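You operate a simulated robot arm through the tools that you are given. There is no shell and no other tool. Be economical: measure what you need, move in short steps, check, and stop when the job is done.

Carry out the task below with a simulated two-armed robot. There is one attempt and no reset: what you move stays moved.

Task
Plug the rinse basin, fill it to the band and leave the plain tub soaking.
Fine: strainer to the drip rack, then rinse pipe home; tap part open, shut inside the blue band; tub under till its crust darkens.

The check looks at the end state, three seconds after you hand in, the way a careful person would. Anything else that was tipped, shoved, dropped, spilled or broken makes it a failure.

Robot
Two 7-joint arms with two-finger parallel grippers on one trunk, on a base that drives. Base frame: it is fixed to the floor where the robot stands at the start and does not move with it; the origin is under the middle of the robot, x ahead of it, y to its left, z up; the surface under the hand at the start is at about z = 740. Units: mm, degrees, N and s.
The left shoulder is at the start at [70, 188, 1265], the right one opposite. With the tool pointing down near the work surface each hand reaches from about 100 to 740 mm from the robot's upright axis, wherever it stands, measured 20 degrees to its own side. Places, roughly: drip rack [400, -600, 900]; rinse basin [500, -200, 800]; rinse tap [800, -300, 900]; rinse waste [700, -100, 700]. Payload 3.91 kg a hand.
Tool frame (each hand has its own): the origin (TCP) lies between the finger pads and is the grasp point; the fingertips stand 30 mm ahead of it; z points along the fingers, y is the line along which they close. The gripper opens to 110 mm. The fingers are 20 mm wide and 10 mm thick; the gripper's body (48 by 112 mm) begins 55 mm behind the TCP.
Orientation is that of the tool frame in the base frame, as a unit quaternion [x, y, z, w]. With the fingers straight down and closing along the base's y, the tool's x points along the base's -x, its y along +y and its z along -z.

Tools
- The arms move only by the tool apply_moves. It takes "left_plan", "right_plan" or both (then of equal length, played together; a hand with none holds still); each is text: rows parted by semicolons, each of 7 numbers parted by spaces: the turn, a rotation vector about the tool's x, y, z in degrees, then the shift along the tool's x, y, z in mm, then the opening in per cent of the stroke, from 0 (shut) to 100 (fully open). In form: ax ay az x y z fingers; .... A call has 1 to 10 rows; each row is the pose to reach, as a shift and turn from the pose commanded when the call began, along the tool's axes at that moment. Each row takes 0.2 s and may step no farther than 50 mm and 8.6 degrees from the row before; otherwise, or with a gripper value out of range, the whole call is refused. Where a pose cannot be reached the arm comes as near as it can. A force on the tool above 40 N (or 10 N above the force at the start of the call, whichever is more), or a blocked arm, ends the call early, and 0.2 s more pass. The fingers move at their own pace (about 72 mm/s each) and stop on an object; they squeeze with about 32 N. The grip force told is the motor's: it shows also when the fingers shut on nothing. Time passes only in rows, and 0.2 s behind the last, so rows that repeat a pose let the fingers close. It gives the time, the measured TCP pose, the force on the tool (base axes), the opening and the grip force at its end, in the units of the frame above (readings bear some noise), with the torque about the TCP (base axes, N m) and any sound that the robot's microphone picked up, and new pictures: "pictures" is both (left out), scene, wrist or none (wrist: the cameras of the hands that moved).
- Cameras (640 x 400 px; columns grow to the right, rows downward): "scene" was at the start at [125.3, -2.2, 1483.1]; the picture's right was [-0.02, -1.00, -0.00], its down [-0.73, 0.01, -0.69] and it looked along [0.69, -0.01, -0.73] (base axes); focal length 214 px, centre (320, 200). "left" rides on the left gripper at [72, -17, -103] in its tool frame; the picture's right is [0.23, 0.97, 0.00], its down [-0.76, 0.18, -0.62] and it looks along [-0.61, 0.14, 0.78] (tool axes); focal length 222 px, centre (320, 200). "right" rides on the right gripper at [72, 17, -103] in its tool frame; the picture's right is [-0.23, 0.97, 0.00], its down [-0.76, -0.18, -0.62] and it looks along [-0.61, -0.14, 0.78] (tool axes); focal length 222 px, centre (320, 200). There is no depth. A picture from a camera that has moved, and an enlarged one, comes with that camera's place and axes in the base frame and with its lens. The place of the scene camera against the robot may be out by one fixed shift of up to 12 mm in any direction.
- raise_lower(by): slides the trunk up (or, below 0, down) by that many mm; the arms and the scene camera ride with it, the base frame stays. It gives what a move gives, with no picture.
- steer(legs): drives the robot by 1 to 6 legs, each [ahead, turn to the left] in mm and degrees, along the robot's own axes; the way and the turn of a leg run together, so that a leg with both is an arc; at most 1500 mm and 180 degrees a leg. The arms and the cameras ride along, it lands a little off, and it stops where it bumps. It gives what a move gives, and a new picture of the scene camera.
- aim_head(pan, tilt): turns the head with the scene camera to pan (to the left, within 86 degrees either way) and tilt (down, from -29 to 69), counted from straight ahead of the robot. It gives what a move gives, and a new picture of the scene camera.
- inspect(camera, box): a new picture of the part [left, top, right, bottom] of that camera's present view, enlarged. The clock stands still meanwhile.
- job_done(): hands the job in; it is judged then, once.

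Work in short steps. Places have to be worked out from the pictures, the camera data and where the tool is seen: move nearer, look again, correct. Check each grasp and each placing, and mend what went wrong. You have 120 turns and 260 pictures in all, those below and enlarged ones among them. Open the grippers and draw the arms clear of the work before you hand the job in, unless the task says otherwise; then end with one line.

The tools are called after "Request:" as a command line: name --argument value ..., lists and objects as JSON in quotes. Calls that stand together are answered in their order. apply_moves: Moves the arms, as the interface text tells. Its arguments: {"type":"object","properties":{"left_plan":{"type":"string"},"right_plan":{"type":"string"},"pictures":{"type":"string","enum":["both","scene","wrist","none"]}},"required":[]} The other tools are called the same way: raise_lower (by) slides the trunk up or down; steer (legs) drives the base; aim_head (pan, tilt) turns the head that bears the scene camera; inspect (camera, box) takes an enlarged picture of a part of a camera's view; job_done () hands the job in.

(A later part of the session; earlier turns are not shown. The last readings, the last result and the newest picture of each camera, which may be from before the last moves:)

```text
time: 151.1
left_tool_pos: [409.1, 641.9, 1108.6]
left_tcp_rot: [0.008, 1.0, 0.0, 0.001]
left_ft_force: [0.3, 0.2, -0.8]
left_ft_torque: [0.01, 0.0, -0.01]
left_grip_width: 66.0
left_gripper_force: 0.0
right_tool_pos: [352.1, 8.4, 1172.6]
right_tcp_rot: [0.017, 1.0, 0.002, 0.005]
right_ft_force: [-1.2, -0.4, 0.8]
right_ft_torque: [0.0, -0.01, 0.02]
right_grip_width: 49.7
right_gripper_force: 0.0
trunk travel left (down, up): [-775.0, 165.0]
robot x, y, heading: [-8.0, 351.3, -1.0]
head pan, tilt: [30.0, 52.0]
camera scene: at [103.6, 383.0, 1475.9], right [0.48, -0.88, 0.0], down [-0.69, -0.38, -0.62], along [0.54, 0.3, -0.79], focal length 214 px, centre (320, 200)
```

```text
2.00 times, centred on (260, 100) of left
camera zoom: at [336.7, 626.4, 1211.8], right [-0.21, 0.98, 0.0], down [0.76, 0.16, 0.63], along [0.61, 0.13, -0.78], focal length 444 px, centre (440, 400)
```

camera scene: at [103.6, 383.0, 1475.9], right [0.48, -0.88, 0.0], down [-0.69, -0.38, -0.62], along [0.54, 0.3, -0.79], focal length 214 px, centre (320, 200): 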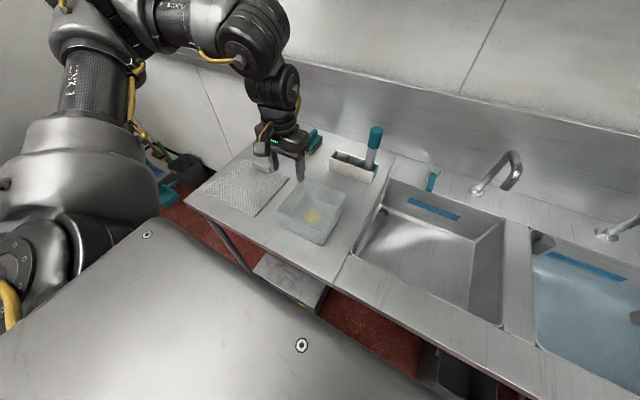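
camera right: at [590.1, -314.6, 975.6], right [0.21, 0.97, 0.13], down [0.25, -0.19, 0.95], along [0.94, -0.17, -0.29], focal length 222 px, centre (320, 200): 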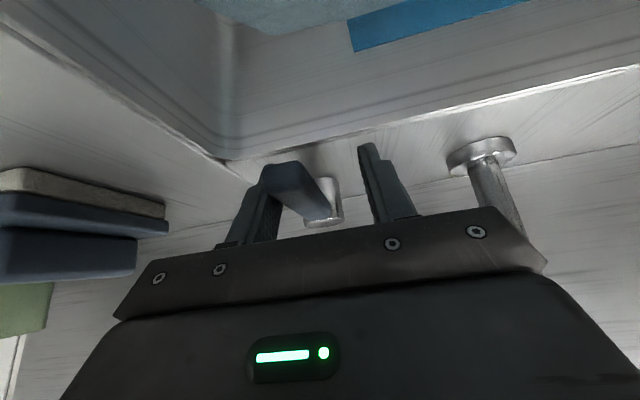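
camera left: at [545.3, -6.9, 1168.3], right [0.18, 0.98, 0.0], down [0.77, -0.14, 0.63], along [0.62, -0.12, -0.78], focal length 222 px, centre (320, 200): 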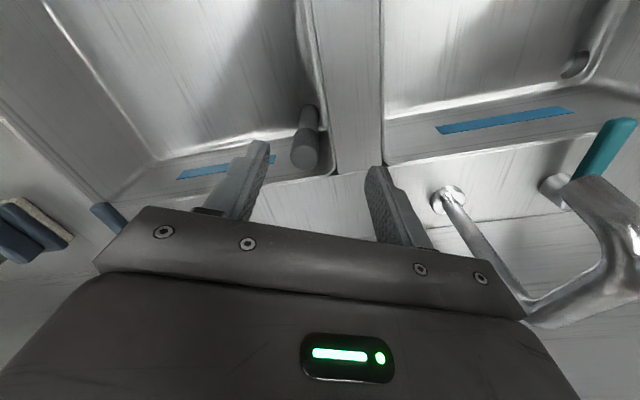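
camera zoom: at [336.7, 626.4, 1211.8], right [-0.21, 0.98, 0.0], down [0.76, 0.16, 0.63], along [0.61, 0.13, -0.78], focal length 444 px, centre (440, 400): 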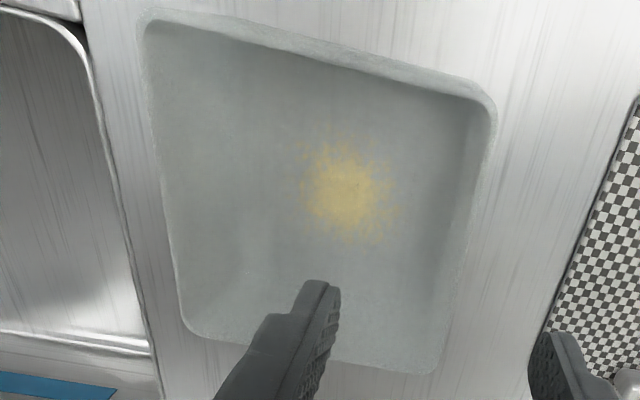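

The tub's rim measures x 351–490, y 513–655, z ≈ 988 (88 mm tall). I'll grip the middle of its left wall at [420, 651] with fingers closing along y, so I first lower to just above the rim.

Request:
apply_moves --left_plan "0 0 0 -6 4 30 37; 0 0 0 -11 9 60 37; 0 0 0 -11 9 76 37; 0 0 0 -11 9 76 37" --pictures "wrist"

Request:
inspect --camera "scene" --box '[240, 140, 370, 260]'

```text
time: 152.1
left_tool_pos: [420.8, 650.4, 1030.6]
left_tcp_rot: [0.009, 1.0, -0.001, 0.001]
left_ft_force: [-0.4, -0.6, -0.1]
left_ft_torque: [0.02, 0.01, -0.02]
left_grip_width: 40.6
left_gripper_force: 0.1
right_tool_pos: [353.5, 6.2, 1173.5]
right_tcp_rot: [0.017, 1.0, 0.002, 0.004]
right_ft_force: [0.4, 0.9, -0.4]
right_ft_torque: [0.02, -0.01, 0.01]
right_grip_width: 49.7
right_gripper_force: 0.0
trunk travel left (down, up): [-775.0, 165.0]
robot x, y, heading: [-9.6, 348.5, -1.1]
head pan, tilt: [30.0, 52.0]
camera left: at [347.6, 635.9, 1134.4], right [-0.21, 0.98, 0.0], down [0.76, 0.16, 0.63], along [0.61, 0.13, -0.78], focal length 222 px, centre (320, 200)
```

left: 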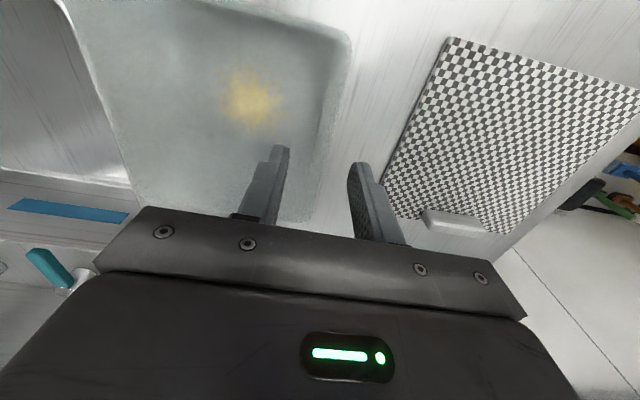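

```text
3.33 times, centred on (305, 200) of scene
camera zoom: at [103.8, 383.1, 1475.9], right [0.48, -0.88, 0.0], down [-0.69, -0.38, -0.62], along [0.54, 0.3, -0.79], focal length 715 px, centre (370, 200)
```

zoom: 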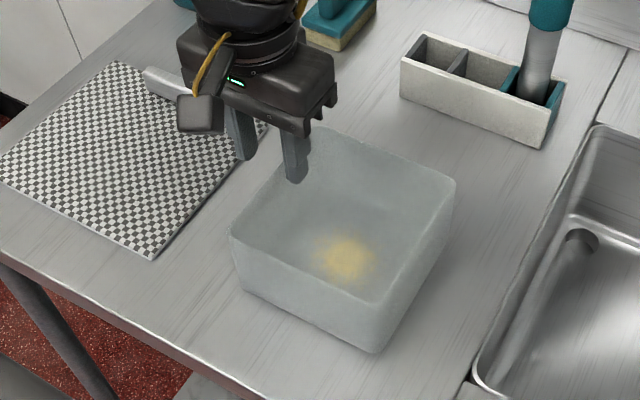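

The wall lies between the fingers. I descend to z ≈ 965 and grip.

Request:
apply_moves --left_plan "0 0 0 0 1 20 37; 0 0 0 0 1 40 37; 0 0 0 0 1 55 37; 0 0 0 0 1 65 37; 0 0 0 0 1 65 0; 0 0 0 0 1 65 0; 0 0 0 0 1 65 0; 0 0 0 0 1 65 0" --pictures "wrist"

Request:
inspect --camera "scene" --box '[240, 140, 370, 260]'

```text
time: 153.9
left_tool_pos: [418.9, 652.5, 965.9]
left_tcp_rot: [0.008, 1.0, -0.001, 0.001]
left_ft_force: [0.3, 0.1, -0.3]
left_ft_torque: [0.01, -0.09, 0.08]
left_grip_width: 3.6
left_gripper_force: 32.3
right_tool_pos: [355.2, 8.1, 1171.5]
right_tcp_rot: [0.016, 1.0, 0.002, 0.004]
right_ft_force: [-0.2, 0.0, -0.3]
right_ft_torque: [0.0, -0.02, 0.02]
right_grip_width: 49.6
right_gripper_force: 0.0
trunk travel left (down, up): [-775.0, 165.0]
robot x, y, heading: [-8.0, 350.5, -1.1]
head pan, tilt: [30.0, 52.0]
camera left: at [347.9, 636.5, 1069.1], right [-0.21, 0.98, 0.0], down [0.76, 0.16, 0.62], along [0.61, 0.13, -0.78], focal length 222 px, centre (320, 200)
```

left: 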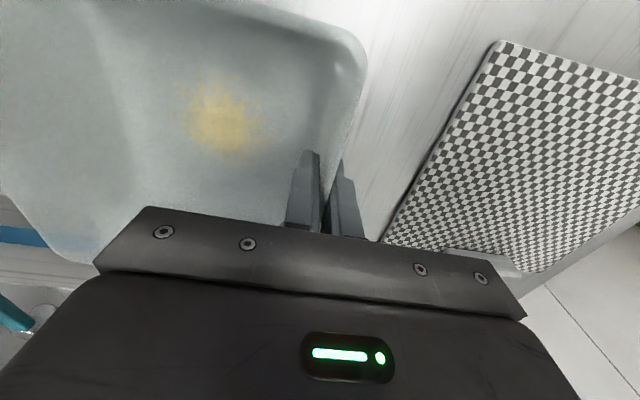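

```text
3.33 times, centred on (305, 200) of scene
camera zoom: at [104.0, 383.1, 1475.8], right [0.48, -0.88, 0.0], down [-0.69, -0.38, -0.62], along [0.54, 0.3, -0.79], focal length 715 px, centre (370, 200)
```

zoom: 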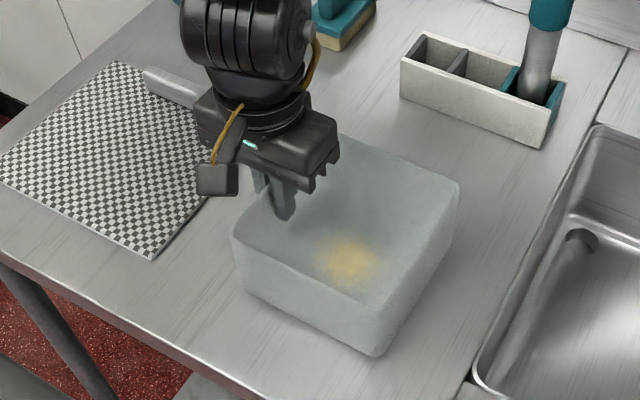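

Gripped (3.6 mm wall). I lift and check the hold.

Request:
apply_moves --left_plan "0 0 0 0 0 -15 0; 0 0 0 0 0 -40 0; 0 0 0 0 0 -75 0; 0 0 0 0 0 -110 0; 0 0 0 0 0 -140 0; 0 0 0 0 0 -140 0" --pictures "both"

```text
time: 155.3
left_tool_pos: [419.9, 650.2, 1106.7]
left_tcp_rot: [0.009, 1.0, 0.0, 0.001]
left_ft_force: [0.7, -0.2, -1.7]
left_ft_torque: [0.12, 0.01, -0.01]
left_grip_width: 3.6
left_gripper_force: 32.0
right_tool_pos: [353.7, 7.7, 1172.0]
right_tcp_rot: [0.016, 1.0, 0.001, 0.004]
right_ft_force: [0.5, -0.3, 0.4]
right_ft_torque: [-0.02, 0.03, 0.0]
right_grip_width: 49.2
right_gripper_force: 0.1
trunk travel left (down, up): [-775.0, 165.0]
robot x, y, heading: [-5.4, 348.4, -1.2]
head pan, tilt: [30.0, 52.0]
camera scene: at [104.7, 383.5, 1475.7], right [0.48, -0.88, 0.0], down [-0.69, -0.38, -0.62], along [0.54, 0.3, -0.79], focal length 214 px, centre (320, 200)
camera left: at [347.5, 635.5, 1210.8], right [-0.21, 0.98, 0.0], down [0.76, 0.16, 0.62], along [0.61, 0.13, -0.78], focal length 222 px, centre (320, 200)
```

scene: 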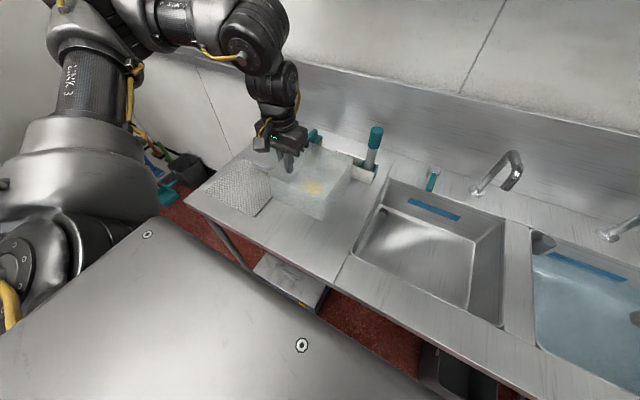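
left: 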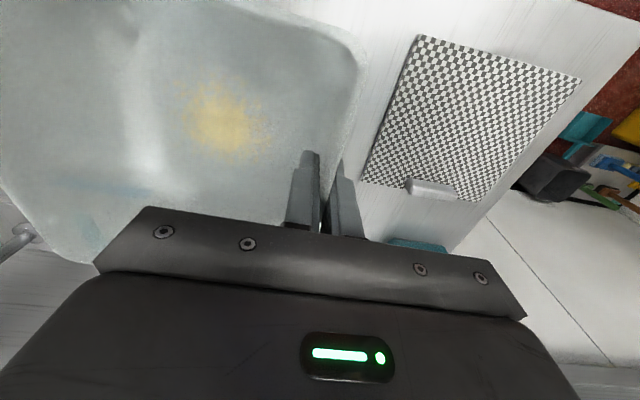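

The tub is held firmly (1.8 N). I drive back toward the rinse basin by the earlier safe route.

Request:
steer --legs '[[0, -45], [-212, 0], [0, -45], [430, 0], [0, 65]]'

Request:
aim_head --pan 10 --tilt 46

```text
time: 166.1
left_tool_pos: [347.6, 150.5, 1106.4]
left_tcp_rot: [0.239, 0.971, -0.001, 0.0]
left_ft_force: [-0.5, 0.3, -1.3]
left_ft_torque: [0.15, -0.05, -0.01]
left_grip_width: 3.7
left_gripper_force: 32.0
right_tool_pos: [2.1, -393.0, 1172.7]
right_tcp_rot: [0.246, 0.969, 0.001, 0.004]
right_ft_force: [0.9, 0.4, 0.4]
right_ft_torque: [-0.02, 0.0, 0.02]
right_grip_width: 49.6
right_gripper_force: 0.1
trunk travel left (down, up): [-775.0, 165.0]
robot x, y, heading: [-167.9, 70.3, -27.9]
head pan, tilt: [30.0, 52.0]
camera scene: at [-54.3, 51.6, 1475.8], right [0.04, -1.0, 0.0], down [-0.79, -0.03, -0.62], along [0.62, 0.02, -0.79], focal length 214 px, centre (320, 200)
```

scene: 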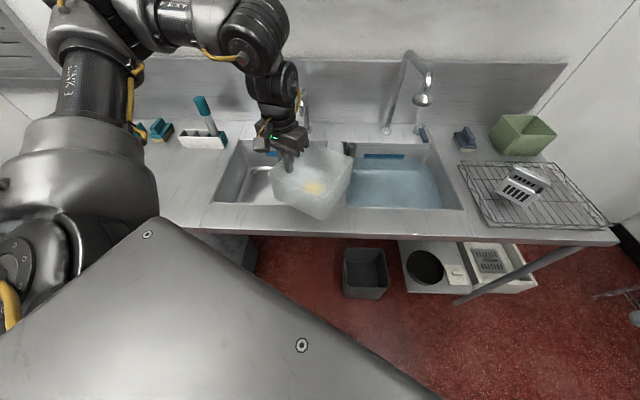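

```text
time: 166.9
left_tool_pos: [347.9, 151.6, 1107.2]
left_tcp_rot: [0.239, 0.971, 0.001, 0.001]
left_ft_force: [0.2, -0.1, -1.3]
left_ft_torque: [0.1, -0.05, 0.0]
left_grip_width: 4.1
left_gripper_force: 31.9
right_tool_pos: [1.2, -393.4, 1171.0]
right_tcp_rot: [0.247, 0.969, 0.0, 0.005]
right_ft_force: [-0.1, -0.4, 0.2]
right_ft_torque: [-0.01, -0.03, 0.02]
right_grip_width: 49.4
right_gripper_force: 0.1
trunk travel left (down, up): [-775.0, 165.0]
robot x, y, heading: [-167.8, 76.2, -27.7]
head pan, tilt: [10.0, 46.0]
camera scene: at [-52.5, 24.6, 1484.0], right [-0.3, -0.95, 0.0], down [-0.69, 0.22, -0.69], along [0.66, -0.21, -0.72], focal length 214 px, centre (320, 200)
```

scene: 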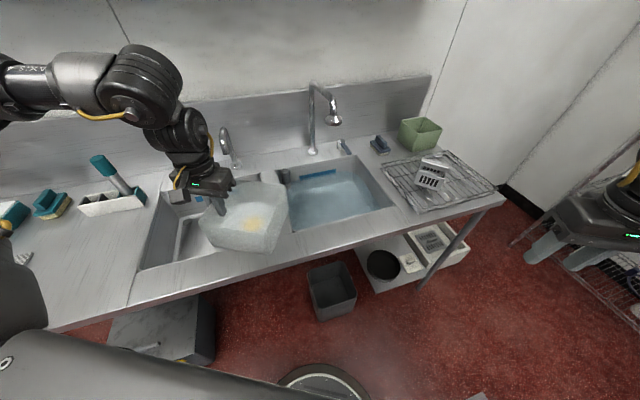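

Forward 140 mm to the working position.

Request:
steer --legs '[[140, 0]]'

```text
time: 168.2
left_tool_pos: [471.0, 87.7, 1107.3]
left_tcp_rot: [0.238, 0.971, -0.001, 0.001]
left_ft_force: [-0.1, 0.5, -1.7]
left_ft_torque: [0.12, -0.07, -0.03]
left_grip_width: 3.5
left_gripper_force: 32.0
right_tool_pos: [126.4, -457.7, 1172.8]
right_tcp_rot: [0.245, 0.97, 0.001, 0.004]
right_ft_force: [0.3, 0.1, -0.6]
right_ft_torque: [-0.04, 0.01, 0.02]
right_grip_width: 49.6
right_gripper_force: 0.2
trunk travel left (down, up): [-775.0, 165.0]
robot x, y, heading: [-42.0, 8.1, -27.7]
head pan, tilt: [10.0, 46.0]
camera scene: at [71.2, -40.4, 1484.2], right [-0.3, -0.95, 0.0], down [-0.68, 0.22, -0.7], along [0.66, -0.21, -0.72], focal length 214 px, centre (320, 200)
```

scene: 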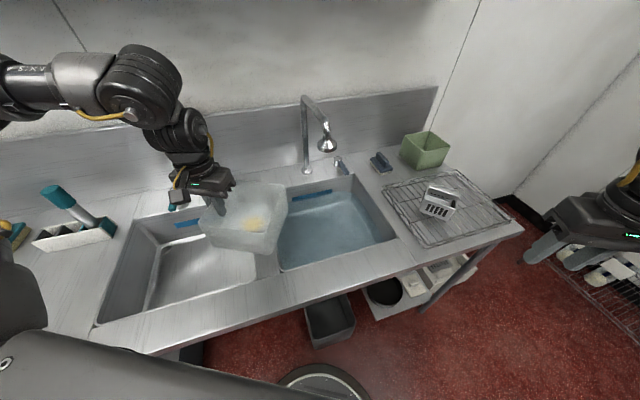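

I swing the tub over the rinse basin, squaring its yaw, to hand position [450, -125, 1060].

Request:
apply_moves --left_plan "0 0 -4.6 -13 -33 8 0; 0 0 -9.2 -27 -66 16 0; 0 0 -13.8 -40 -99 24 0; 0 0 -18.4 -54 -132 32 0; 0 0 -23 -67 -165 40 0; 0 0 -27.7 -80.4 -198.3 47 0; 0 0 -27.7 -80.4 -198.3 47 0" --pictures "both"

```text
time: 169.8
left_tool_pos: [587.4, -94.8, 1052.8]
left_tcp_rot: [-0.001, 1.0, -0.001, 0.0]
left_ft_force: [-0.4, -0.3, -1.5]
left_ft_torque: [0.11, -0.02, -0.01]
left_grip_width: 3.7
left_gripper_force: 31.5
left hand out of reach, approached as far as the arm can: row 1, 2, 3, 4, 5, 6, 7
right_tool_pos: [127.1, -456.2, 1173.2]
right_tcp_rot: [0.245, 0.97, -0.001, 0.006]
right_ft_force: [-0.5, 0.2, -0.7]
right_ft_torque: [-0.03, -0.01, 0.02]
right_grip_width: 49.4
right_gripper_force: 0.1
trunk travel left (down, up): [-775.0, 165.0]
robot x, y, heading: [-45.0, 5.9, -27.7]
head pan, tilt: [10.0, 46.0]
camera scene: at [72.0, -38.3, 1484.2], right [-0.3, -0.95, 0.0], down [-0.69, 0.22, -0.7], along [0.66, -0.21, -0.72], focal length 214 px, centre (320, 200)
camera left: at [515.7, -110.7, 1156.9], right [-0.23, 0.97, 0.0], down [0.76, 0.18, 0.62], along [0.61, 0.14, -0.78], focal length 222 px, centre (320, 200)
```

scene: 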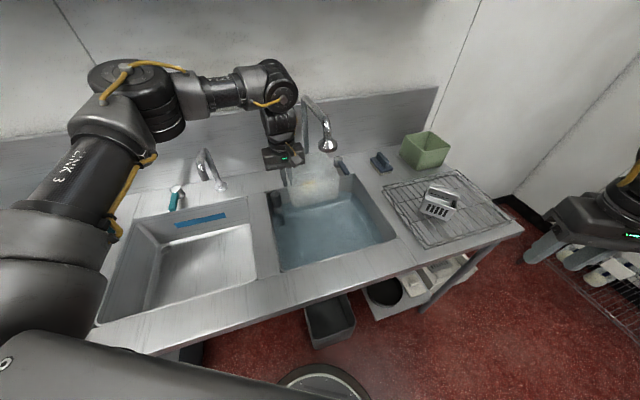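
left: 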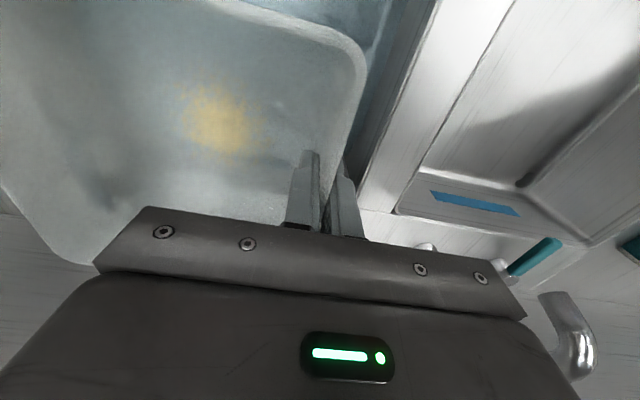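

The arm can't fold that near at this height. I back the robot 60 mm, which carries the tub back too, then look.

Request:
steer --legs '[[-60, 0]]'

Request:
apply_moves --left_plan "0 0 0 0 -20 15 0; 0 0 0 0 -45 30 0; 0 0 0 0 -50 60 0; 0 0 0 0 -50 90 0; 0 0 0 0 -50 90 0" --pictures "both"

Request:
inspect --camera "scene" --box '[230, 100, 420, 280]'

```text
time: 170.8
left_tool_pos: [543.4, -73.4, 1048.5]
left_tcp_rot: [-0.001, 1.0, 0.002, -0.002]
left_ft_force: [0.8, 0.2, -2.2]
left_ft_torque: [0.16, 0.04, 0.02]
left_grip_width: 3.8
left_gripper_force: 31.8
right_tool_pos: [83.9, -436.1, 1169.4]
right_tcp_rot: [0.244, 0.97, 0.001, 0.001]
right_ft_force: [0.8, -0.6, 0.0]
right_ft_torque: [0.05, 0.06, 0.01]
right_grip_width: 49.3
right_gripper_force: 0.0
trunk travel left (down, up): [-775.0, 165.0]
robot x, y, heading: [-95.6, 39.0, -27.3]
head pan, tilt: [10.0, 46.0]
camera scene: at [29.8, -20.5, 1483.2], right [-0.3, -0.95, 0.0], down [-0.69, 0.22, -0.69], along [0.66, -0.21, -0.72], focal length 214 px, centre (320, 200)
```

scene: 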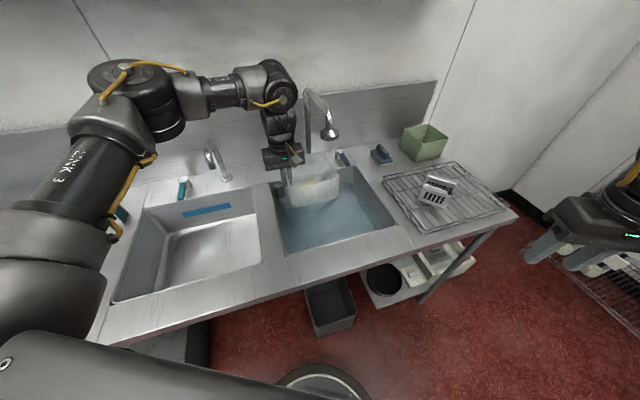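

```text
time: 172.0
left_tool_pos: [538.5, -120.9, 963.8]
left_tcp_rot: [-0.001, 1.0, 0.001, 0.0]
left_ft_force: [-0.1, -0.7, -1.5]
left_ft_torque: [0.16, 0.02, -0.01]
left_grip_width: 3.9
left_gripper_force: 32.5
right_tool_pos: [77.5, -433.1, 1172.1]
right_tcp_rot: [0.244, 0.97, 0.002, 0.005]
right_ft_force: [-0.1, -0.1, 0.1]
right_ft_torque: [0.02, -0.01, 0.06]
right_grip_width: 49.5
right_gripper_force: 0.1
trunk travel left (down, up): [-775.0, 165.0]
robot x, y, heading: [-97.2, 34.5, -27.4]
head pan, tilt: [10.0, 46.0]
camera scene: at [22.3, -16.3, 1483.9], right [-0.3, -0.95, 0.0], down [-0.69, 0.22, -0.69], along [0.66, -0.21, -0.72], focal length 214 px, centre (320, 200)
camera left: at [465.3, -137.2, 1067.0], right [-0.23, 0.97, 0.0], down [0.76, 0.18, 0.62], along [0.61, 0.14, -0.78], focal length 222 px, centre (320, 200)
```

scene: 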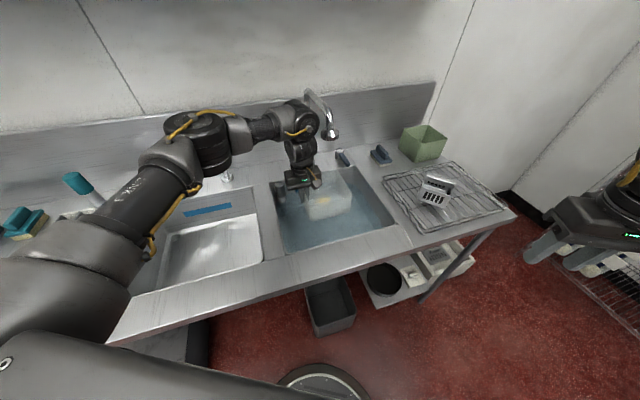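
left: 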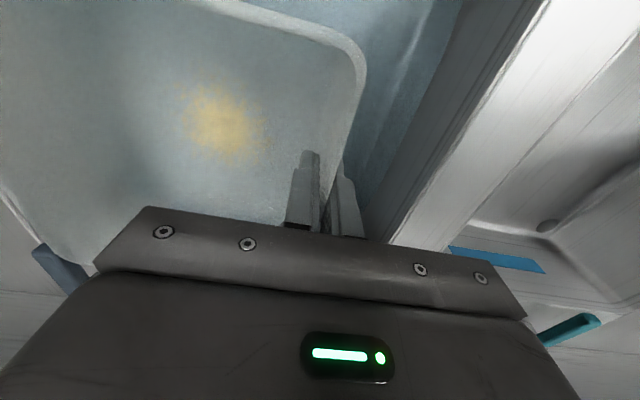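

```text
2.22 times, centred on (325, 190) of scene
camera zoom: at [22.3, -16.3, 1483.9], right [-0.3, -0.95, 0.0], down [-0.69, 0.22, -0.69], along [0.66, -0.21, -0.72], focal length 477 px, centre (309, 222)
```

zoom: 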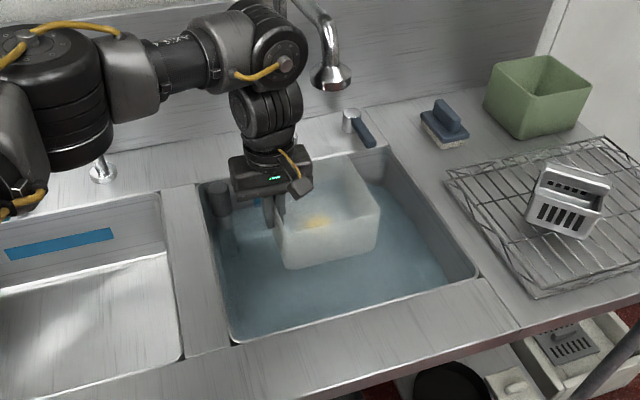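

The tub hangs over the water. I tilt it 22° (gripped side low, hand leaning left away from the spout) while lowering to just above the water.

Request:
apply_moves --left_plan "7.5 0 0 0 0 10 0; 15 0 0 0 0 20 0; 22 0 0 0 0 35 0; 22 0 0 0 0 55 0; 22 0 0 0 0 75 0; 22 0 0 0 0 75 0" --pictures "wrist"

Request:
inspect --camera "scene" --box '[230, 100, 420, 280]'

```text
time: 173.4
left_tool_pos: [537.7, -119.4, 888.6]
left_tcp_rot: [-0.001, 0.982, -0.191, 0.001]
left_ft_force: [-0.4, 0.1, -2.4]
left_ft_torque: [0.11, -0.01, 0.0]
left_grip_width: 3.7
left_gripper_force: 31.7
right_tool_pos: [78.2, -432.1, 1171.7]
right_tcp_rot: [0.245, 0.97, 0.0, 0.006]
right_ft_force: [0.8, -0.9, 0.4]
right_ft_torque: [0.0, 0.0, 0.01]
right_grip_width: 49.6
right_gripper_force: 0.0
trunk travel left (down, up): [-775.0, 165.0]
robot x, y, heading: [-90.0, 34.8, -27.5]
head pan, tilt: [10.0, 46.0]
camera left: at [465.1, -96.2, 989.5], right [-0.23, 0.9, -0.37], down [0.76, 0.4, 0.51], along [0.61, -0.16, -0.78], focal length 222 px, centre (320, 200)
```

left: 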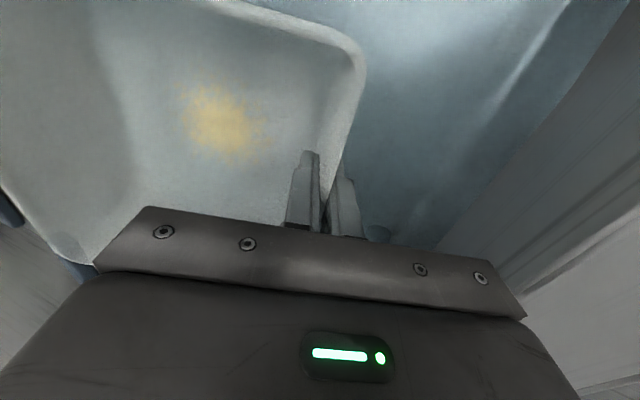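

```text
2.22 times, centred on (325, 190) of scene
camera zoom: at [22.5, -14.6, 1484.0], right [-0.3, -0.95, 0.0], down [-0.69, 0.22, -0.69], along [0.66, -0.21, -0.72], focal length 477 px, centre (309, 222)
```

zoom: 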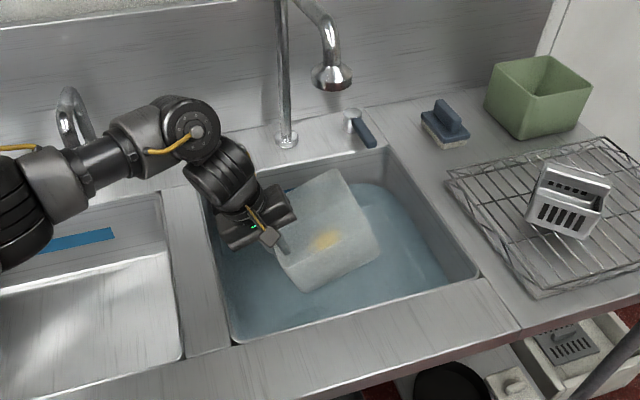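

I lower the tilted tub into the water slowly, watching the force.

Request:
apply_moves --left_plan "0 0 0 0 3.8 9.3 0; 0 0 0 0 7.5 18.5 0; 0 0 0 0 11.3 27.8 0; 0 0 0 0 15 37 0; 0 0 0 0 18.8 46 0; 0 0 0 0 22.5 55.6 0; 0 0 0 0 22.5 55.6 0" --pictures "wrist"

Request:
inspect --camera "scene" --box '[230, 100, 420, 280]'

```text
time: 175.0
left_tool_pos: [538.7, -120.6, 825.5]
left_tcp_rot: [0.0, 0.982, -0.191, 0.0]
left_ft_force: [-0.3, -0.7, -2.0]
left_ft_torque: [0.13, 0.02, -0.02]
left_grip_width: 3.7
left_gripper_force: 32.1
right_tool_pos: [77.6, -432.3, 1171.3]
right_tcp_rot: [0.244, 0.97, 0.0, 0.006]
right_ft_force: [-0.7, 0.2, 0.5]
right_ft_torque: [-0.03, 0.01, 0.02]
right_grip_width: 49.5
right_gripper_force: 0.1
trunk travel left (down, up): [-775.0, 165.0]
robot x, y, heading: [-98.0, 33.2, -27.5]
head pan, tilt: [10.0, 46.0]
camera left: at [466.5, -97.1, 927.7], right [-0.23, 0.9, -0.36], down [0.76, 0.4, 0.51], along [0.61, -0.16, -0.78], focal length 222 px, centre (320, 200)
```

left: 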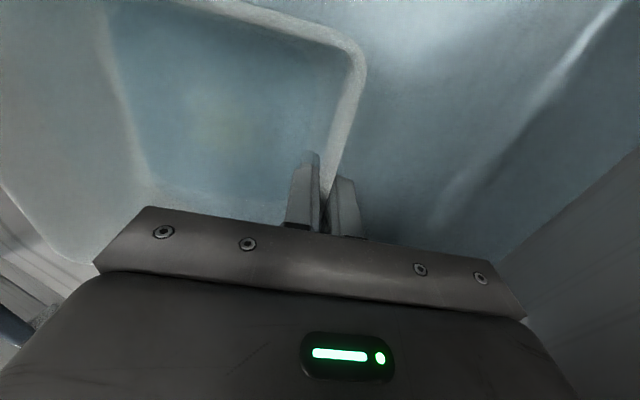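

```text
2.22 times, centred on (325, 190) of scene
camera zoom: at [22.6, -15.0, 1484.0], right [-0.3, -0.95, 0.0], down [-0.69, 0.22, -0.69], along [0.66, -0.21, -0.72], focal length 477 px, centre (309, 222)
```

zoom: 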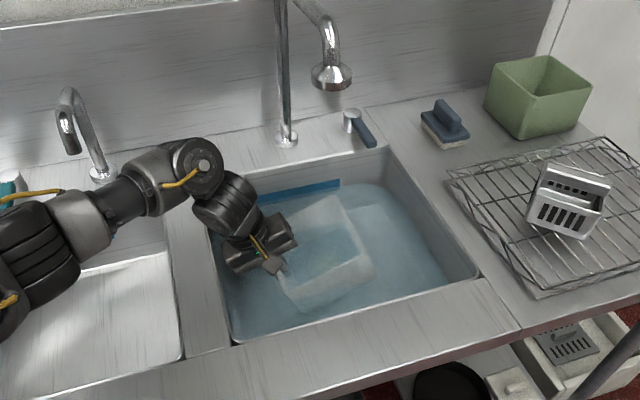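

No buoyancy shows in the readings, and water has entered the tub. I level the tub (bottom at ≈ 760) in place.

Request:
apply_moves --left_plan "-7.5 0 0 0 0 0 0; -15 0 0 0 0 0 0; -22 0 0 0 0 0 0; -22 0 0 0 0 0 0" --pictures "none"

Request:
apply_moves --left_plan "0 0 0 0 0 5 0; 0 0 0 0 0 10 0; 0 0 0 0 0 15 0; 0 0 0 0 0 19 0; 0 0 0 0 0 19 0" --pictures "wrist"

Request:
inspect --camera "scene" --box '[230, 100, 420, 280]'

```text
time: 176.0
left_tool_pos: [538.8, -118.6, 827.1]
left_tcp_rot: [-0.001, 1.0, 0.001, 0.0]
left_ft_force: [-0.9, 1.1, -2.4]
left_ft_torque: [0.14, 0.01, 0.01]
left_grip_width: 3.5
left_gripper_force: 31.9
right_tool_pos: [78.1, -431.1, 1172.8]
right_tcp_rot: [0.244, 0.97, 0.0, 0.004]
right_ft_force: [-0.7, 0.1, -0.9]
right_ft_torque: [-0.01, 0.01, -0.02]
right_grip_width: 49.2
right_gripper_force: 0.0
trunk travel left (down, up): [-775.0, 165.0]
robot x, y, heading: [-95.4, 35.8, -27.6]
head pan, tilt: [10.0, 46.0]
```

```text
time: 177.2
left_tool_pos: [536.9, -119.1, 808.2]
left_tcp_rot: [-0.001, 1.0, 0.0, 0.0]
left_ft_force: [0.0, 0.3, -2.4]
left_ft_torque: [0.1, -0.01, 0.01]
left_grip_width: 3.4
left_gripper_force: 32.2
right_tool_pos: [77.7, -432.5, 1172.5]
right_tcp_rot: [0.245, 0.97, 0.001, 0.004]
right_ft_force: [-1.0, -0.2, 0.4]
right_ft_torque: [0.01, -0.01, 0.01]
right_grip_width: 49.5
right_gripper_force: 0.0
trunk travel left (down, up): [-775.0, 165.0]
robot x, y, heading: [-95.0, 32.4, -27.4]
head pan, tilt: [10.0, 46.0]
camera left: at [465.5, -135.7, 912.4], right [-0.23, 0.97, 0.0], down [0.76, 0.18, 0.62], along [0.61, 0.14, -0.78], focal length 222 px, centre (320, 200)
```

left: 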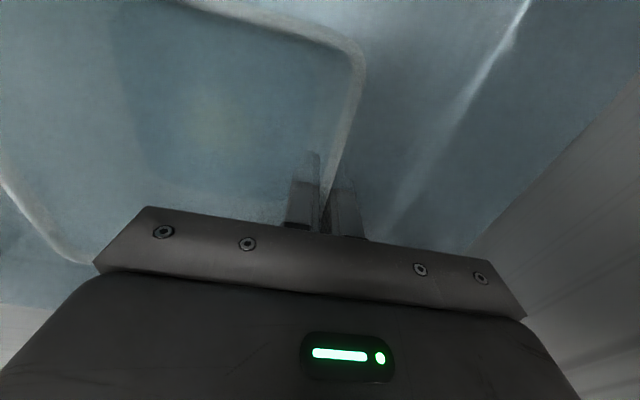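

```text
2.22 times, centred on (325, 190) of scene
camera zoom: at [22.7, -14.9, 1484.0], right [-0.3, -0.95, 0.0], down [-0.69, 0.22, -0.69], along [0.66, -0.21, -0.72], focal length 477 px, centre (309, 222)
```

zoom: 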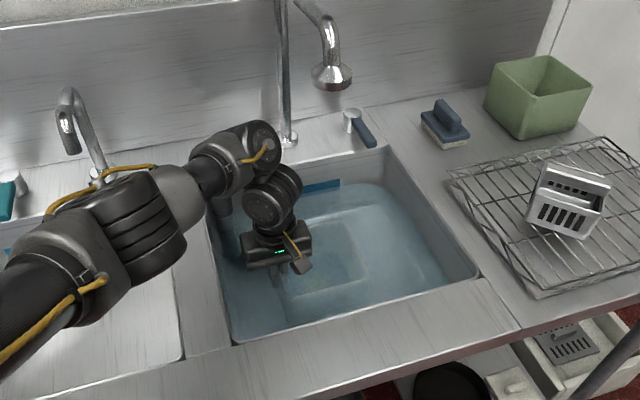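

The tub is now under. I lower gently to find the floor.

Request:
apply_moves --left_plan "0 0 0 0 0 2 0; 0 0 0 0 0 4 0; 0 0 0 0 0 6 0; 0 0 0 0 0 6 0" --pictures "none"

```text
time: 178.2
left_tool_pos: [537.8, -120.3, 805.2]
left_tcp_rot: [-0.001, 1.0, -0.001, 0.002]
left_ft_force: [3.5, -1.8, 17.7]
left_ft_torque: [0.04, 0.39, 0.02]
left_grip_width: 3.7
left_gripper_force: 32.1
right_tool_pos: [77.1, -432.0, 1172.3]
right_tcp_rot: [0.245, 0.97, 0.0, 0.006]
right_ft_force: [-0.4, -0.4, -0.3]
right_ft_torque: [0.01, 0.02, 0.02]
right_grip_width: 49.5
right_gripper_force: 0.0
trunk travel left (down, up): [-775.0, 165.0]
robot x, y, heading: [-92.7, 32.5, -27.6]
head pan, tilt: [10.0, 46.0]
```

It's on the floor (18 N). I relax 3 mm, open slightly, and watch whether the tub stays down.

Request:
apply_moves --left_plan "0 0 0 0 0 -3 0; 0 0 0 0 0 -3 10; 0 0 0 0 0 -3 25; 0 0 0 0 0 -3 30; 0 0 0 0 0 -3 30; 0 0 0 0 0 -3 30; 0 0 0 0 0 -3 30; 0 0 0 0 0 -3 30" --pictures "wrist"

Request:
inspect --camera "scene" --box '[280, 160, 390, 260]'

```text
time: 180.0
left_tool_pos: [537.4, -117.3, 806.5]
left_tcp_rot: [-0.001, 1.0, -0.001, 0.001]
left_ft_force: [0.1, 0.7, -0.2]
left_ft_torque: [0.0, 0.03, 0.01]
left_grip_width: 33.0
left_gripper_force: 0.1
right_tool_pos: [78.1, -431.4, 1172.7]
right_tcp_rot: [0.244, 0.97, 0.001, 0.005]
right_ft_force: [-0.4, 0.4, -1.0]
right_ft_torque: [0.0, -0.02, 0.02]
right_grip_width: 49.6
right_gripper_force: 0.1
trunk travel left (down, up): [-775.0, 165.0]
robot x, y, heading: [-93.2, 34.4, -27.5]
head pan, tilt: [10.0, 46.0]
camera left: at [465.3, -135.4, 910.5], right [-0.23, 0.97, 0.0], down [0.76, 0.18, 0.62], along [0.61, 0.14, -0.78], focal length 222 px, centre (320, 200)
```

left: 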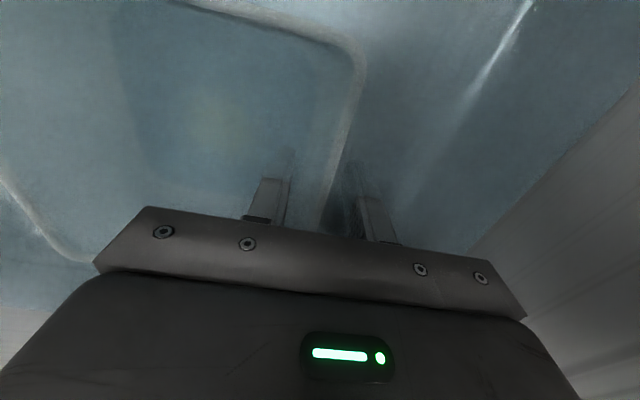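

```text
4.00 times, centred on (335, 210) of scene
camera zoom: at [22.3, -15.0, 1484.0], right [-0.3, -0.95, 0.0], down [-0.69, 0.22, -0.69], along [0.66, -0.21, -0.72], focal length 858 px, centre (260, 160)
```

zoom: 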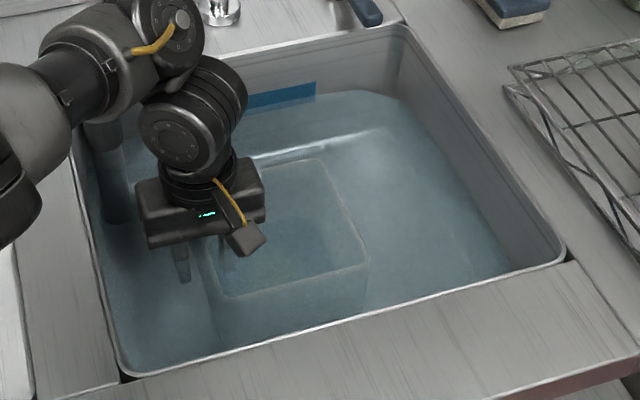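

The tub stays on the floor, submerged. I withdraw the hand straight up and look at the crust.

Request:
apply_moves --left_plan "0 0 0 0 0 -40 30; 0 0 0 0 0 -85 30; 0 0 0 0 0 -130 30; 0 0 0 0 10 -175 30; 0 0 0 0 40 -215 30; 0 0 0 0 80 -240 30; 0 0 0 0 120 -260 30; 0 0 0 0 160 -270 30; 0 0 0 0 200 -280 30" --pictures "scene"

Request:
inspect --camera "scene" --box '[250, 150, 410, 270]'

```text
time: 182.0
left_tool_pos: [536.2, 85.7, 1083.5]
left_tcp_rot: [-0.001, 1.0, -0.001, 0.0]
left_ft_force: [-1.0, 0.5, -0.2]
left_ft_torque: [0.0, 0.01, -0.02]
left_grip_width: 32.8
left_gripper_force: 0.1
left hand out of reach, approached as far as the arm can: row 7
right_tool_pos: [77.6, -429.9, 1173.3]
right_tcp_rot: [0.244, 0.97, 0.0, 0.004]
right_ft_force: [-0.6, -0.6, 0.0]
right_ft_torque: [-0.02, 0.01, -0.03]
right_grip_width: 49.5
right_gripper_force: 0.1
trunk travel left (down, up): [-775.0, 165.0]
robot x, y, heading: [-94.0, 31.6, -27.7]
head pan, tilt: [10.0, 46.0]
camera scene: at [21.9, -11.9, 1484.1], right [-0.3, -0.95, 0.0], down [-0.69, 0.22, -0.7], along [0.66, -0.21, -0.72], focal length 214 px, centre (320, 200)
```

scene: 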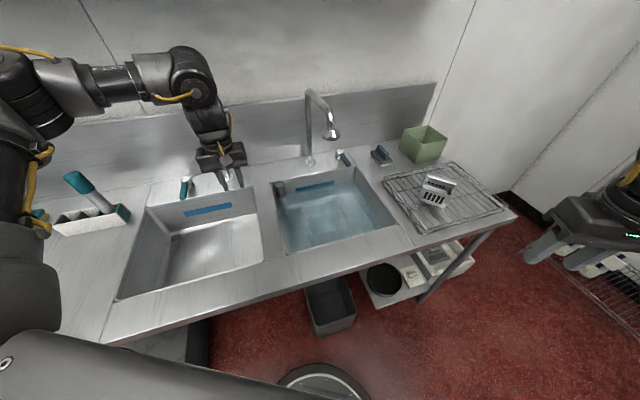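

```text
3.33 times, centred on (330, 210) of scene
camera zoom: at [21.9, -11.9, 1484.1], right [-0.3, -0.95, 0.0], down [-0.69, 0.22, -0.7], along [0.66, -0.21, -0.72], focal length 715 px, centre (287, 167)
```

zoom: 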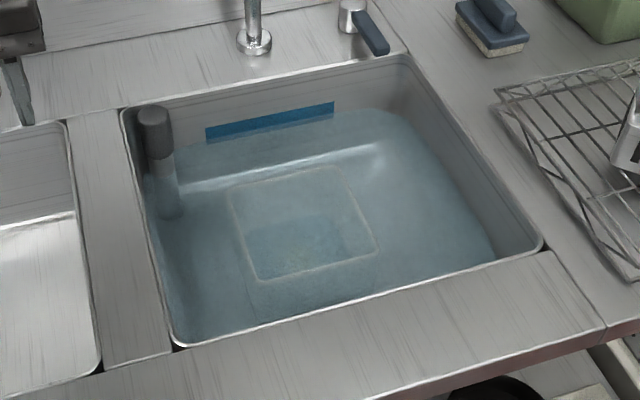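

The tub is fully under. I zoom on the band, the crust and the strainer.

Request:
inspect --camera "scene" --box '[290, 170, 350, 205]'

Request:
inspect --camera "scene" --box '[300, 195, 370, 245]'

Request:
inspect --camera "scene" --box '[380, 150, 510, 240]'

```text
10.67 times, centred on (320, 188) of scene
camera zoom: at [21.9, -11.9, 1484.1], right [-0.3, -0.95, 0.0], down [-0.69, 0.22, -0.7], along [0.66, -0.21, -0.72], focal length 2288 px, centre (320, 333)
```

zoom: 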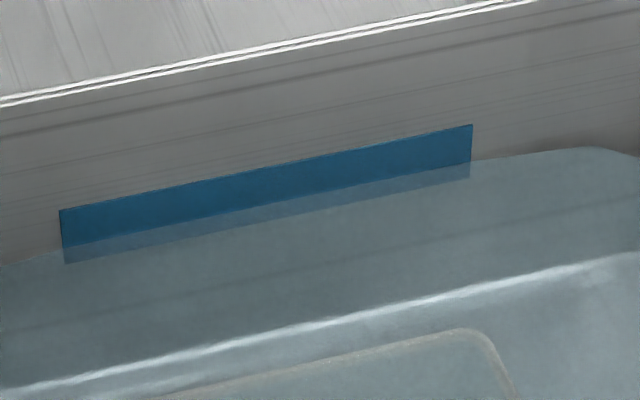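

```text
8.00 times, centred on (335, 220) of scene
camera zoom: at [21.9, -11.9, 1484.1], right [-0.3, -0.95, 0.0], down [-0.69, 0.22, -0.7], along [0.66, -0.21, -0.72], focal length 1716 px, centre (200, 40)
```

zoom: 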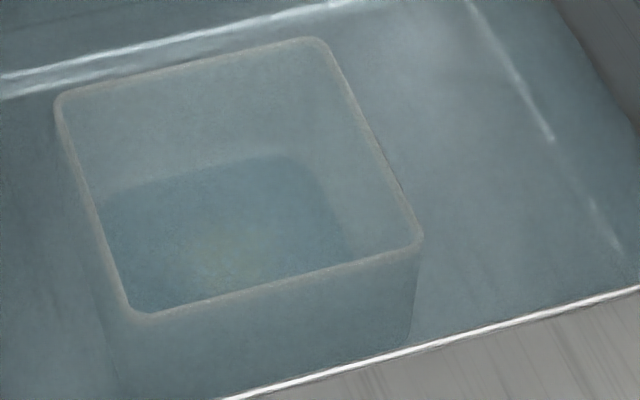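

```text
4.44 times, centred on (445, 195) of scene
camera zoom: at [21.9, -11.9, 1484.1], right [-0.3, -0.95, 0.0], down [-0.69, 0.22, -0.7], along [0.66, -0.21, -0.72], focal length 953 px, centre (-236, 222)
```

zoom: 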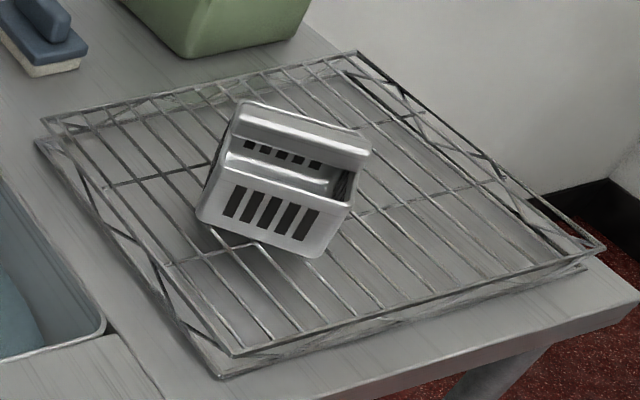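

The level sits about a third up the band, the pipe is upright and the strainer is on the rack. I back the robot away, open both hands, and let the crust soak.

Request:
steer --legs '[[-130, 0]]'

Request:
apply_moves --left_plan "0 0 0 0 0 0 90; 0 0 0 0 0 0 90; 0 0 0 0 0 0 90; 0 0 0 0 0 0 90; 0 0 0 0 0 0 90; 0 0 0 0 0 0 90; 0 0 0 0 0 0 90; 0 0 0 0 0 0 90; 0 0 0 0 0 0 90; 0 0 0 0 0 0 90" --right_plan "0 0 0 0 0 0 90; 0 0 0 0 0 0 90; 0 0 0 0 0 0 90; 0 0 0 0 0 0 90; 0 0 0 0 0 0 90; 0 0 0 0 0 0 90; 0 0 0 0 0 0 90; 0 0 0 0 0 0 90; 0 0 0 0 0 0 90; 0 0 0 0 0 0 90" --pictures "none"

Request:
apply_moves --left_plan "0 0 0 0 0 0 90; 0 0 0 0 0 0 90; 0 0 0 0 0 0 90; 0 0 0 0 0 0 90; 0 0 0 0 0 0 90; 0 0 0 0 0 0 90; 0 0 0 0 0 0 90; 0 0 0 0 0 0 90; 0 0 0 0 0 0 90; 0 0 0 0 0 0 90" --pictures "none"

Request:
apply_moves --left_plan "0 0 0 0 0 0 90; 0 0 0 0 0 0 90; 0 0 0 0 0 0 90; 0 0 0 0 0 0 90; 0 0 0 0 0 0 90; 0 0 0 0 0 0 90; 0 0 0 0 0 0 90; 0 0 0 0 0 0 90; 0 0 0 0 0 0 90; 0 0 0 0 0 0 90" --pictures "scene"

Request:
inspect --camera "scene" --box '[290, 150, 370, 210]'

```text
time: 183.3
left_tool_pos: [423.4, 143.7, 1082.0]
left_tcp_rot: [-0.002, 1.0, 0.001, 0.001]
left_ft_force: [0.5, -0.4, -0.1]
left_ft_torque: [0.02, 0.01, 0.0]
left_grip_width: 33.1
left_gripper_force: 0.1
right_tool_pos: [-34.6, -372.1, 1171.1]
right_tcp_rot: [0.243, 0.97, 0.001, 0.004]
right_ft_force: [0.2, -0.4, 0.5]
right_ft_torque: [-0.01, 0.0, -0.01]
right_grip_width: 49.6
right_gripper_force: 0.0
trunk travel left (down, up): [-775.0, 165.0]
robot x, y, heading: [-207.6, 90.8, -27.6]
head pan, tilt: [10.0, 46.0]
camera scene: at [-90.8, 44.7, 1483.9], right [-0.3, -0.95, 0.0], down [-0.69, 0.22, -0.69], along [0.66, -0.21, -0.72], focal length 214 px, centre (320, 200)
```

scene: 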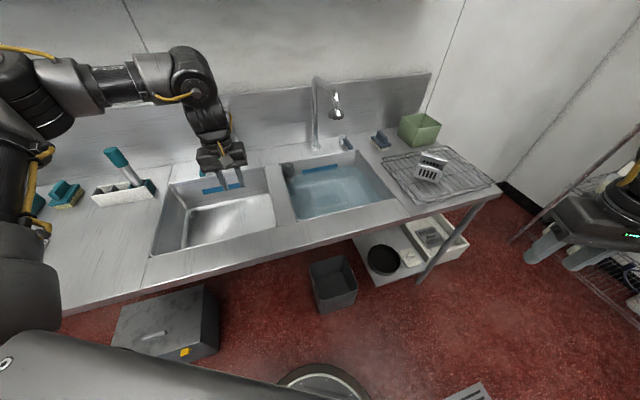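

```text
time: 185.5
left_tool_pos: [423.2, 143.0, 1083.3]
left_tcp_rot: [-0.001, 1.0, -0.001, 0.0]
left_ft_force: [0.2, -0.2, 1.0]
left_ft_torque: [0.0, 0.01, 0.02]
left_grip_width: 99.1
left_gripper_force: 0.1
right_tool_pos: [-34.3, -371.0, 1171.1]
right_tcp_rot: [0.244, 0.97, 0.0, 0.005]
right_ft_force: [0.2, 0.8, -0.5]
right_ft_torque: [0.0, -0.02, 0.02]
right_grip_width: 98.9
right_gripper_force: 0.1
trunk travel left (down, up): [-775.0, 165.0]
robot x, y, heading: [-211.1, 94.2, -27.6]
head pan, tilt: [10.0, 46.0]
```

```text
time: 187.7
left_tool_pos: [423.6, 143.4, 1083.3]
left_tcp_rot: [-0.002, 1.0, 0.001, 0.0]
left_ft_force: [0.3, -0.3, 0.2]
left_ft_torque: [-0.02, -0.01, 0.0]
left_grip_width: 99.1
left_gripper_force: 0.1
right_tool_pos: [-35.3, -372.6, 1172.3]
right_tcp_rot: [0.244, 0.97, 0.0, 0.004]
right_ft_force: [-0.7, 0.1, -0.3]
right_ft_torque: [0.0, 0.01, -0.02]
right_grip_width: 99.0
right_gripper_force: 0.0
trunk travel left (down, up): [-775.0, 165.0]
robot x, y, heading: [-209.0, 92.5, -27.5]
head pan, tilt: [10.0, 46.0]
```

```text
time: 189.9
left_tool_pos: [423.0, 142.4, 1083.0]
left_tcp_rot: [-0.002, 1.0, 0.0, 0.001]
left_ft_force: [0.1, -1.1, -0.5]
left_ft_torque: [-0.03, 0.01, -0.03]
left_grip_width: 99.0
left_gripper_force: 0.1
right_tool_pos: [-34.6, -372.7, 1171.1]
right_tcp_rot: [0.244, 0.97, 0.0, 0.005]
right_ft_force: [-0.1, -0.8, -0.1]
right_ft_torque: [-0.01, 0.03, 0.0]
right_grip_width: 99.0
right_gripper_force: 0.0
trunk travel left (down, up): [-775.0, 165.0]
robot x, y, heading: [-206.7, 94.6, -27.3]
head pan, tilt: [10.0, 46.0]
camera scene: at [-91.3, 44.7, 1484.0], right [-0.3, -0.95, 0.0], down [-0.69, 0.22, -0.69], along [0.66, -0.21, -0.72], focal length 214 px, centre (320, 200)
```

scene: 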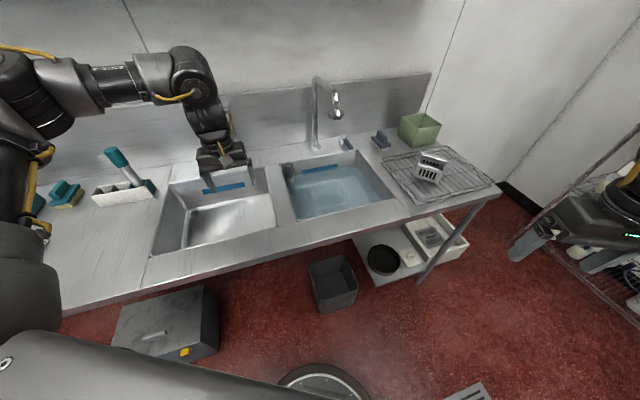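

```text
6.67 times, centred on (330, 180) of scene
camera zoom: at [-91.3, 44.7, 1484.0], right [-0.3, -0.95, 0.0], down [-0.69, 0.22, -0.69], along [0.66, -0.21, -0.72], focal length 1430 px, centre (253, 333)
```

zoom: 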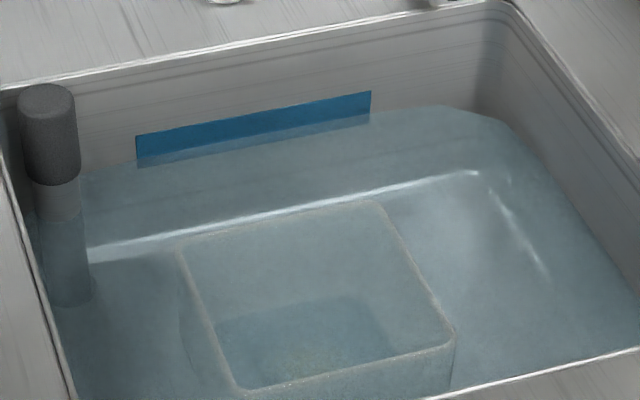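

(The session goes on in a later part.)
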